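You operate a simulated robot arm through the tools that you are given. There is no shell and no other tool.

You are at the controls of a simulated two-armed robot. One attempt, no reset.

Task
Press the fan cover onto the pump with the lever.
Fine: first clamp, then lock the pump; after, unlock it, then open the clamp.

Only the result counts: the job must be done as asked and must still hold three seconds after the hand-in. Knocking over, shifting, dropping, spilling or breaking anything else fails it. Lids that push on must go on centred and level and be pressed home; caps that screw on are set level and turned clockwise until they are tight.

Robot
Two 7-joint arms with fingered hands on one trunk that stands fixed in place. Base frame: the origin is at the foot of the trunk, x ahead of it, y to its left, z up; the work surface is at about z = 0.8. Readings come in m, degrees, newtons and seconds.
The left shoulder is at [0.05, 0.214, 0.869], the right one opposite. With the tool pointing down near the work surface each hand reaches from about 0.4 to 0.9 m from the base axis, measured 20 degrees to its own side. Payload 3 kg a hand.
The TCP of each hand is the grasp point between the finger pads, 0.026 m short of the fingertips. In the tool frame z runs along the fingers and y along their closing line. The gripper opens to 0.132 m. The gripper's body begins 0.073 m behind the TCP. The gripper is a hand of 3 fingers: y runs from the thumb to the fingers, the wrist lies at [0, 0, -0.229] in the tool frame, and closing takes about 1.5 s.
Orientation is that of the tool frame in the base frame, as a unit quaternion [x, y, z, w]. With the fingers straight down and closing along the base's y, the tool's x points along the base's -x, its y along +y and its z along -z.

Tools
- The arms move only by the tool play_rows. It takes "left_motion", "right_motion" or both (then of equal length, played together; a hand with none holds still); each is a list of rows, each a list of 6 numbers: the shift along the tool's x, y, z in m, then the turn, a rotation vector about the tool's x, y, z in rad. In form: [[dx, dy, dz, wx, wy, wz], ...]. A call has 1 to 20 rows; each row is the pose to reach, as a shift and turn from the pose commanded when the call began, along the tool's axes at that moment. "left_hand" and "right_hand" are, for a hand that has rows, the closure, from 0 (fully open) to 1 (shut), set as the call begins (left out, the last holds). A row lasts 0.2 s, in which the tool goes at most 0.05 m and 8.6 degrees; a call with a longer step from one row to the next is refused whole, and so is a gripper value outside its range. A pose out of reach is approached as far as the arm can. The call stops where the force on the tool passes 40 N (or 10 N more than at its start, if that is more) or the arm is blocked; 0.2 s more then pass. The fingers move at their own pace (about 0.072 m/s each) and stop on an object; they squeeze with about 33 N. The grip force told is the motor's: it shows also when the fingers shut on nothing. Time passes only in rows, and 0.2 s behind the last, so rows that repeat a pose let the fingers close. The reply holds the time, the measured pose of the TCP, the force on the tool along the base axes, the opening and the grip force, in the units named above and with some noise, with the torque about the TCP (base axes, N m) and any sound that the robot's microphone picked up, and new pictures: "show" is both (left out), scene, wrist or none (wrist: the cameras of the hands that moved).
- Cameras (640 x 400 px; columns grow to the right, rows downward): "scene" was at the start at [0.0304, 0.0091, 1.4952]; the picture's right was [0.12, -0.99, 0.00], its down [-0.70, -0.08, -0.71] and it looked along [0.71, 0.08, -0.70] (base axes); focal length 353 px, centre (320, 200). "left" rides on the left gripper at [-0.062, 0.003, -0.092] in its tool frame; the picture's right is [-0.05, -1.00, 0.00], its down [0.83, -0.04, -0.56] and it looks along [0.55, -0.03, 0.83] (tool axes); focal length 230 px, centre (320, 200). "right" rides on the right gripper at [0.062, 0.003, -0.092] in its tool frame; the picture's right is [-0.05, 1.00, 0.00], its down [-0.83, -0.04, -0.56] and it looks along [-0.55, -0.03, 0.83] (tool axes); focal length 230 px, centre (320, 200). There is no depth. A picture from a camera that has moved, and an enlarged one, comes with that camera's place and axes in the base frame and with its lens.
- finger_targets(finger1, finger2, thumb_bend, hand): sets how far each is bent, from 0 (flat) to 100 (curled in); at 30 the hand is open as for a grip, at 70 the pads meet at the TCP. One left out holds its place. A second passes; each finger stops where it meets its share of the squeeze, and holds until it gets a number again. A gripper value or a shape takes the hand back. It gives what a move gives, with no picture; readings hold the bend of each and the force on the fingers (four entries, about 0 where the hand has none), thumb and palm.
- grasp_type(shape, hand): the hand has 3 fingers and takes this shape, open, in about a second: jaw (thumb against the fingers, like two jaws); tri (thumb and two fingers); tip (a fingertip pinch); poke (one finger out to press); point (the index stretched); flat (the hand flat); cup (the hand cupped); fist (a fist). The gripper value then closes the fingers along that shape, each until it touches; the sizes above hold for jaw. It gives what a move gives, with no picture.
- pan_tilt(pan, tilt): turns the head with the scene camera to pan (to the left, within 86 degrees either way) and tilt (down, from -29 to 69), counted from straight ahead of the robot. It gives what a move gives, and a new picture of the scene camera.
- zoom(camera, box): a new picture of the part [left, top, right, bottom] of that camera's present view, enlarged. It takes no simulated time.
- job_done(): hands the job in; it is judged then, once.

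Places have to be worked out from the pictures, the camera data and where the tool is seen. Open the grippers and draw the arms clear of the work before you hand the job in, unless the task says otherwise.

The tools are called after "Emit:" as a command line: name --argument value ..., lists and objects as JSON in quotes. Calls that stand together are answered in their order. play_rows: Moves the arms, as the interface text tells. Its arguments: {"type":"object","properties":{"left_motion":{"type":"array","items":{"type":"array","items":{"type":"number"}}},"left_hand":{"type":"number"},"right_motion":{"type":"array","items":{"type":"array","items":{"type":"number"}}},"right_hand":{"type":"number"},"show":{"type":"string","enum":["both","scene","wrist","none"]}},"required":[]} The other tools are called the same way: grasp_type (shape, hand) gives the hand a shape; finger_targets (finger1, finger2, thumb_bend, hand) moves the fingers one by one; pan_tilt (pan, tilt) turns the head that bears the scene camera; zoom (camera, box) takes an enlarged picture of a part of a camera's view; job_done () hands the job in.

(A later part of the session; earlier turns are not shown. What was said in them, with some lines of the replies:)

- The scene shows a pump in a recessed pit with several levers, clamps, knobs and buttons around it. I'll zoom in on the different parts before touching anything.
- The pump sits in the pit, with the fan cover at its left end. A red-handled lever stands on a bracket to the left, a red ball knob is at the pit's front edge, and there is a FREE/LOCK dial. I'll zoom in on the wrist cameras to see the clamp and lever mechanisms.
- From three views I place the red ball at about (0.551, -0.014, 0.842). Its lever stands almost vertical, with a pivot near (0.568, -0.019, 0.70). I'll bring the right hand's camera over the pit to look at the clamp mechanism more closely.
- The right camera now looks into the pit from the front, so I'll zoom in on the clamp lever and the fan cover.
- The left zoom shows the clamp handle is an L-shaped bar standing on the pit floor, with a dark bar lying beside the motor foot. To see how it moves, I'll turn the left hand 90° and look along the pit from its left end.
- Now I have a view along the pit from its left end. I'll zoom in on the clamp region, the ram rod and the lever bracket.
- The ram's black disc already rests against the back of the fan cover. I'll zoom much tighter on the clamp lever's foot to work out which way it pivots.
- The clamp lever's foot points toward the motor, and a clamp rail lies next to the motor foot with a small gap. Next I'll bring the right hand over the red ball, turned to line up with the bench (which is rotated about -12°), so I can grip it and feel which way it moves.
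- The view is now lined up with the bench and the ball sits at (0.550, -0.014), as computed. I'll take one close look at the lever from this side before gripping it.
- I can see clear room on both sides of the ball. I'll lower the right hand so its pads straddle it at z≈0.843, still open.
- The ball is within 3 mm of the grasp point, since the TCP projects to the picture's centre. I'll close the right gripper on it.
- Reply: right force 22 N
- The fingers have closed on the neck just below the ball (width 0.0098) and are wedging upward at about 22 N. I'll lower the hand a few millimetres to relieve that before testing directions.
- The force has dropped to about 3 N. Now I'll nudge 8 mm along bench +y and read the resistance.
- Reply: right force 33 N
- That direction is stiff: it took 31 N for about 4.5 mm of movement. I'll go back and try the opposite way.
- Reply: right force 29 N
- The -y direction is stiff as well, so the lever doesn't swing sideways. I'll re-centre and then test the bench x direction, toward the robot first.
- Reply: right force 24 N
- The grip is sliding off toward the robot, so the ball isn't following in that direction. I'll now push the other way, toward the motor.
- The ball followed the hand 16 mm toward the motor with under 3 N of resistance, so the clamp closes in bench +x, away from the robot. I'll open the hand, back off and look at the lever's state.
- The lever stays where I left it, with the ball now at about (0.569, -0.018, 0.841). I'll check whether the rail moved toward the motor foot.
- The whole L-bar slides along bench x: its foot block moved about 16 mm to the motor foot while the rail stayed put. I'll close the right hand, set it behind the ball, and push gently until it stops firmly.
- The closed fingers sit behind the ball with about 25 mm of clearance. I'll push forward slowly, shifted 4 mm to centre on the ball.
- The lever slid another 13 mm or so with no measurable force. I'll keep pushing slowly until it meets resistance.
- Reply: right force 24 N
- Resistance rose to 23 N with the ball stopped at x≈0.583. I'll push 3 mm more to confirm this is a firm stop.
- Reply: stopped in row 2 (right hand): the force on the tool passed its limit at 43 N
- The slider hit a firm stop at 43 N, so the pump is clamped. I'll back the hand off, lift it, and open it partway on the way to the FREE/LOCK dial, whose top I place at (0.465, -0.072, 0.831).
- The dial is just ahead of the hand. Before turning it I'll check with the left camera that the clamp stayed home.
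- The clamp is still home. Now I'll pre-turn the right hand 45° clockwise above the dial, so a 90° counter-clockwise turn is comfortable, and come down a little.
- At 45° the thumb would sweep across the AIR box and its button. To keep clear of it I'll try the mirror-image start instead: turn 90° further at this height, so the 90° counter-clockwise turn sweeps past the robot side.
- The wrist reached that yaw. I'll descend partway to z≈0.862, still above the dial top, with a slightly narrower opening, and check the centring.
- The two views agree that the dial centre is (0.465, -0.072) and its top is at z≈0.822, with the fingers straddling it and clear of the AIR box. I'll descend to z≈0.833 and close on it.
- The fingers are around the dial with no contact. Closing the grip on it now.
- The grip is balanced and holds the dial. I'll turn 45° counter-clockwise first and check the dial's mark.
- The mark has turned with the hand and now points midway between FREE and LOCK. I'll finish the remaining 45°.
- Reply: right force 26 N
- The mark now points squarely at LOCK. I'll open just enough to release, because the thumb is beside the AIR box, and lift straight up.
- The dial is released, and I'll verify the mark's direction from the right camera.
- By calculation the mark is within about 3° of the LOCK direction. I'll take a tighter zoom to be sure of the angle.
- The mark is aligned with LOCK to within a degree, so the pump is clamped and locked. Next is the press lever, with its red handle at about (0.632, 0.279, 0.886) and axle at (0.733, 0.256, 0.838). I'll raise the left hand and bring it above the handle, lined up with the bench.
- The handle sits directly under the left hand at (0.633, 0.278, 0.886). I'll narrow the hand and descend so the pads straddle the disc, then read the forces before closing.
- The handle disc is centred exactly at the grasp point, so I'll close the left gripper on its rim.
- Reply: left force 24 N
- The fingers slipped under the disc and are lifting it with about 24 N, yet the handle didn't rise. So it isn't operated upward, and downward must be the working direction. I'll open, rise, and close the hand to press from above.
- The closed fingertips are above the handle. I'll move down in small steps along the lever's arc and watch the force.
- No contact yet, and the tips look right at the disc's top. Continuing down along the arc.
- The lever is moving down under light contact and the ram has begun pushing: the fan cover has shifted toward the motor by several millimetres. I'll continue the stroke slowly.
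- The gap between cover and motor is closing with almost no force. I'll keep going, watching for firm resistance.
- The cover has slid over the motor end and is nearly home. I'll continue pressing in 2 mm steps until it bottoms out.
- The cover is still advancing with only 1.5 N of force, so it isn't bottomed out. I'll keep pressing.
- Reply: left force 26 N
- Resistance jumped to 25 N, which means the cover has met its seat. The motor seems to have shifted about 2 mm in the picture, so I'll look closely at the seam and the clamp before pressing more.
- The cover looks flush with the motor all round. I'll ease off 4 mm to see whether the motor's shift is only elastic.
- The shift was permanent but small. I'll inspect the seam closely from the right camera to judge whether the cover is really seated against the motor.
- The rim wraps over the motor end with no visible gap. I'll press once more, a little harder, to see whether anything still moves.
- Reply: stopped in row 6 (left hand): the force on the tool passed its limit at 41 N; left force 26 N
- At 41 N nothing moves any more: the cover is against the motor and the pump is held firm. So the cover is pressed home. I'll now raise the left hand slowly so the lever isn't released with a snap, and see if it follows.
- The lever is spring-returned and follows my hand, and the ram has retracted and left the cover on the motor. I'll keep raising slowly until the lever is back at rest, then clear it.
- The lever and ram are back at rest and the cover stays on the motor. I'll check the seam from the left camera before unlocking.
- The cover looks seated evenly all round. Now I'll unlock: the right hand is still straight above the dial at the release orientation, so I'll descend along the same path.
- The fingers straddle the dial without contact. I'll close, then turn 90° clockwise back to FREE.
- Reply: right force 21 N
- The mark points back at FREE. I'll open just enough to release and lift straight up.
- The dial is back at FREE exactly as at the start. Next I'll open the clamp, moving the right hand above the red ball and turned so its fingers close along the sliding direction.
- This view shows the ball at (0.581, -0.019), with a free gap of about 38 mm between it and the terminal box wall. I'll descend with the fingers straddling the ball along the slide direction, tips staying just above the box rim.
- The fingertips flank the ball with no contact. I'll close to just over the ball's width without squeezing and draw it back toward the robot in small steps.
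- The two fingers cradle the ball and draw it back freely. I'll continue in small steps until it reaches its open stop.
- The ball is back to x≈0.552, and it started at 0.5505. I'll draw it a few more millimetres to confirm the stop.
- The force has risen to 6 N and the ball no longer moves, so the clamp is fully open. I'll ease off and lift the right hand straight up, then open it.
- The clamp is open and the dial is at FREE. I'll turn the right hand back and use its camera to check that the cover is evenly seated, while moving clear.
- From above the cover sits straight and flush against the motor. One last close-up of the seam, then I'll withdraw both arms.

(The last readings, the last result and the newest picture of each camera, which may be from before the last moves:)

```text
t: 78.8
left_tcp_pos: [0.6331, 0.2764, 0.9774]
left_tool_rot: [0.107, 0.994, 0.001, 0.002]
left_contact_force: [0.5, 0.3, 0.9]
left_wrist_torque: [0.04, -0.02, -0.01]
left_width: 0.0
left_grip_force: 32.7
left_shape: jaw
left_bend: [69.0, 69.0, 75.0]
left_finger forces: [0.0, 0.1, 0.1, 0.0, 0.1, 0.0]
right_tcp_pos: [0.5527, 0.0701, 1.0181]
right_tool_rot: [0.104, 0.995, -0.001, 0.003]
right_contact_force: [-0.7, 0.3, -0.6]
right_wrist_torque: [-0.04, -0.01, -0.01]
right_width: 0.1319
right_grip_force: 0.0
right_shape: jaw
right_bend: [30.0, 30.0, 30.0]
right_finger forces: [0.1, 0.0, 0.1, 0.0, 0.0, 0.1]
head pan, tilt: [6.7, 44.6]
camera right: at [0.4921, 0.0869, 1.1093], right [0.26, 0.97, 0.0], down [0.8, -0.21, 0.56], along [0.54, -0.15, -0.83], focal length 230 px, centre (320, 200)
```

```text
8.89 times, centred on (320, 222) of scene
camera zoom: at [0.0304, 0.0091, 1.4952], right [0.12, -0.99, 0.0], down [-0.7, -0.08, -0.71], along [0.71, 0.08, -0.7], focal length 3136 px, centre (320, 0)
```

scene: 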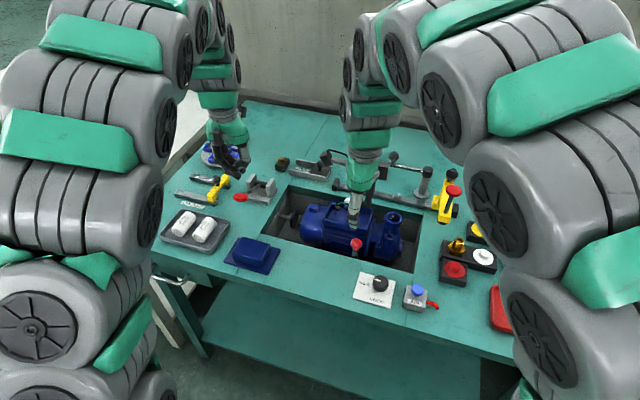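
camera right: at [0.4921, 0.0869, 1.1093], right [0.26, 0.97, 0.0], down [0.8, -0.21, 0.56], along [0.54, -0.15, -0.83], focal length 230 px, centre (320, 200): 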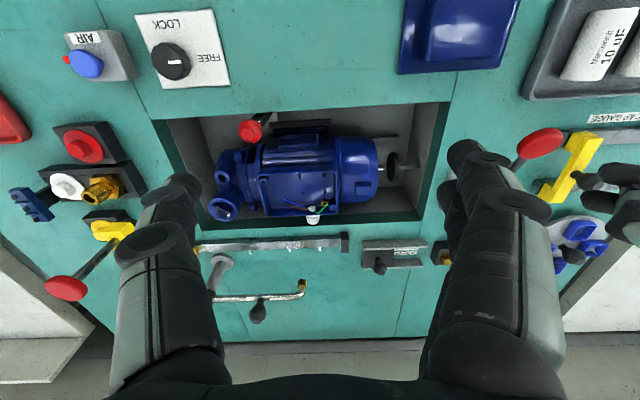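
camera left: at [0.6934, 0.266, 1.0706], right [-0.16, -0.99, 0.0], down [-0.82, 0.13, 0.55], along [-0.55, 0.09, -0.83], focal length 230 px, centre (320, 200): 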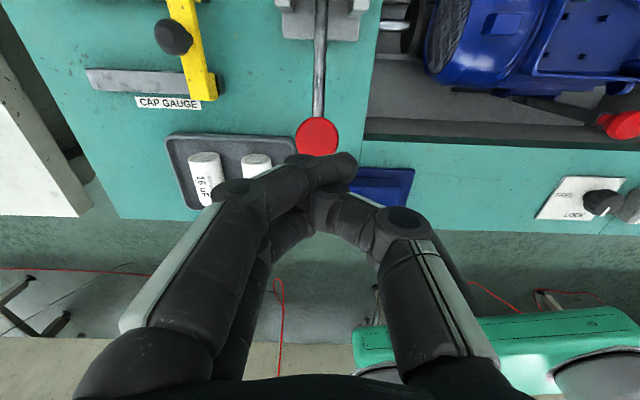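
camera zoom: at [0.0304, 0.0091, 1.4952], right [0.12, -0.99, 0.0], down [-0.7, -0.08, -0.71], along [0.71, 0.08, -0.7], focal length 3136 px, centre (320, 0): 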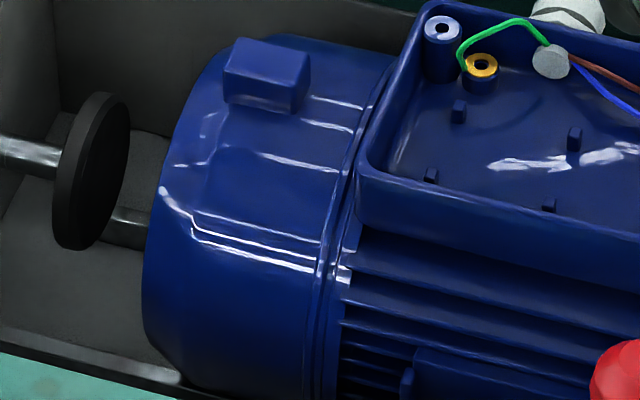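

The rim sits flush and straight, with no gap. I'll open the left hand and withdraw both arms, lifting first.

Emit:
play_rows --left_motion '[[0, 0, -0.02, 0, 0, 0], [0, 0, -0.045, 0, 0, 0], [0.01, 0.002, -0.07, 0, 0, 0], [0.025, 0.004, -0.095, 0, 0, 0], [0.04, 0.006, -0.12, 0, 0, 0], [0.055, 0.008, -0.137, 0, 0, 0], [0.07, 0.01, -0.137, 0, 0, 0], [0.0877, 0.0129, -0.137, 0, 0, 0], [0.0877, 0.0129, -0.137, 0, 0, 0]]' --right_motion '[[0, 0, -0.025, 0, 0, 0], [0, -0.01, -0.05, 0, 0, 0], [-0.015, -0.04, -0.06, 0, 0, 0], [-0.03, -0.075, -0.06, 0, 0, 0], [-0.047, -0.11, -0.06, 0, 0, 0], [-0.064, -0.145, -0.06, 0, 0, 0], [-0.08, -0.175, -0.06, 0, 0, 0], [-0.092, -0.205, -0.06, 0, 0, 0], [-0.1025, -0.2286, -0.06, 0, 0, 0]]' --left_hand 0 --right_hand 0 --show "both"

Emit:
zoom --camera "scene" --box '[150, 130, 490, 330]'

Emit:
zoom --camera "scene" --box '[260, 180, 430, 290]'

```text
t: 80.8
left_tcp_pos: [0.5484, 0.3079, 1.1165]
left_tool_rot: [0.107, 0.994, 0.001, 0.002]
left_contact_force: [0.3, -0.6, 0.0]
left_wrist_torque: [0.03, 0.03, -0.02]
left_width: 0.1319
left_grip_force: 0.1
left_shape: jaw
left_bend: [30.0, 30.0, 30.0]
left_finger forces: [0.0, 0.1, 0.0, 0.0, 0.1, 0.0]
right_tcp_pos: [0.6037, -0.1744, 1.0775]
right_tool_rot: [0.105, 0.994, -0.001, 0.003]
right_contact_force: [0.6, 0.1, -0.1]
right_wrist_torque: [-0.03, -0.05, 0.02]
right_width: 0.1318
right_grip_force: 0.1
right_shape: jaw
right_bend: [30.0, 30.0, 30.0]
right_finger forces: [0.1, 0.1, 0.1, 0.0, 0.0, 0.0]
head pan, tilt: [6.7, 44.6]
camera right: at [0.5438, -0.1591, 1.1687], right [0.26, 0.97, 0.0], down [0.8, -0.21, 0.56], along [0.54, -0.15, -0.83], focal length 230 px, centre (320, 200)
camera left: at [0.6087, 0.2972, 1.2072], right [-0.16, -0.99, 0.0], down [-0.82, 0.13, 0.55], along [-0.55, 0.09, -0.83], focal length 230 px, centre (320, 200)
```

scene: 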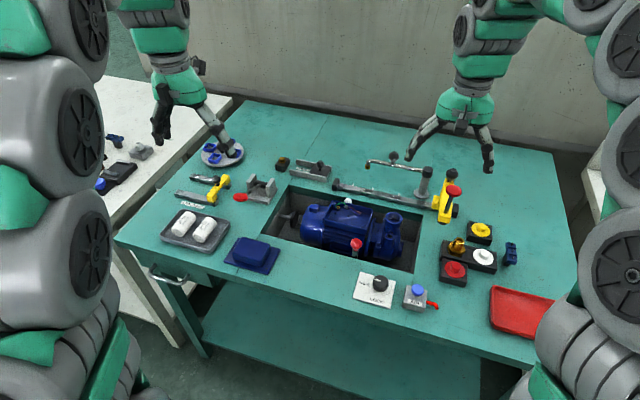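
right: 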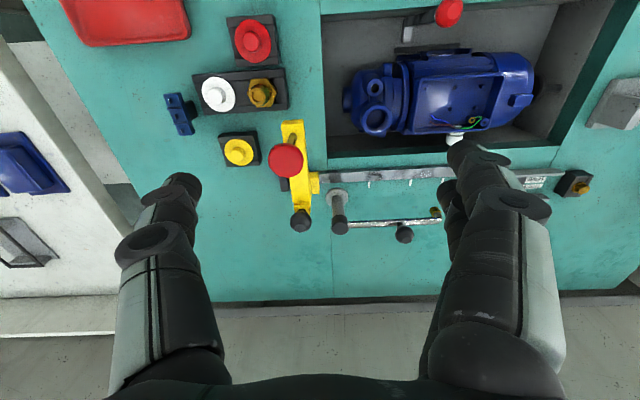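
left: 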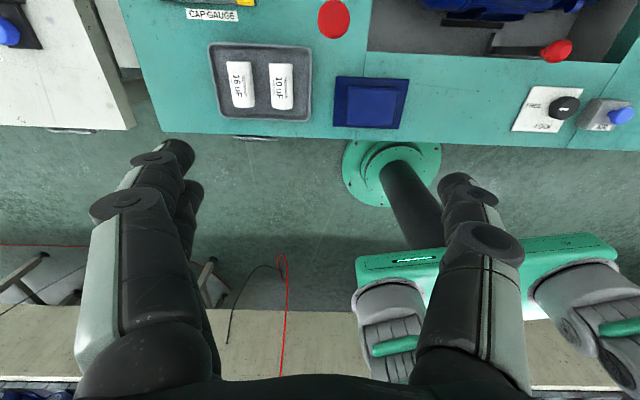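

```text
1.88 times, centred on (320, 230) of scene
camera zoom: at [0.0304, 0.009, 1.4952], right [0.12, -0.99, 0.0], down [-0.7, -0.08, -0.71], along [0.71, 0.08, -0.7], focal length 664 px, centre (320, 144)
```

zoom: 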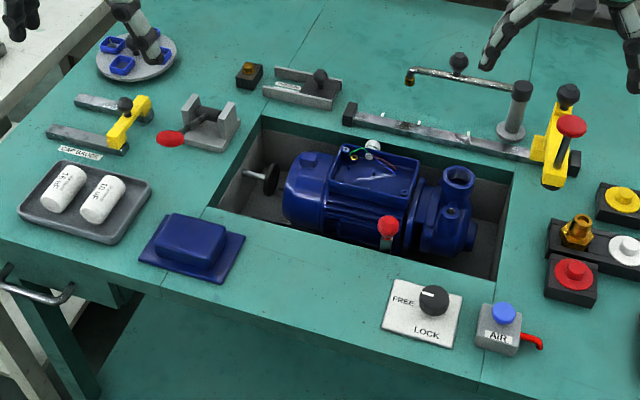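

```text
3.64 times, centred on (345, 235) of scene
camera zoom: at [0.0304, 0.009, 1.4952], right [0.12, -0.99, 0.0], down [-0.7, -0.08, -0.71], along [0.71, 0.08, -0.7], focal length 1283 px, centre (229, 73)
```

zoom: 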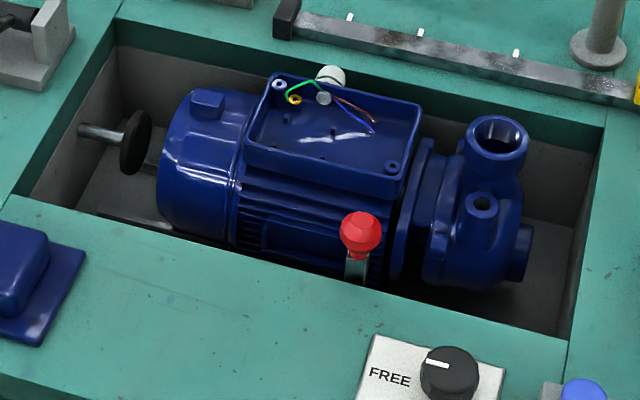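

Everything is in its final state: the cover is pressed onto the pump, the lever is at rest, the dial is at FREE and the clamp is open. Nothing else on the bench has moved, and both hands are open and clear, so I'm handing in the job.

Emit:
job_done

```text
The job is handed in.
```

The fan cover is pressed onto the pump, and I've handed the job in. I haven't seen how it was judged.

- **Clamp:** I slid the red-ball clamp toward the motor until it stopped firmly. A harder push met 43 N.
- **Lock:** I turned the dial 90° from FREE to LOCK.
- **Press:** I pushed the red-handled lever down until it stopped. At 41 N nothing moved any further, and the cover's rim looked flush with the motor, with no gap.
- **Release:** The lever sprang back as I eased off. I then turned the dial back to FREE and drew the clamp back to its open stop.

**Pump shift:** near the end of the press stroke, the pump and cover slid together by about 2 mm along the pump's axis and stayed there, even though the pump was clamped and locked. The cover looked seated afterwards, but this could count against the job if the pump's exact position matters.

I touched nothing else on the bench. Both hands are open and back near their starting positions.
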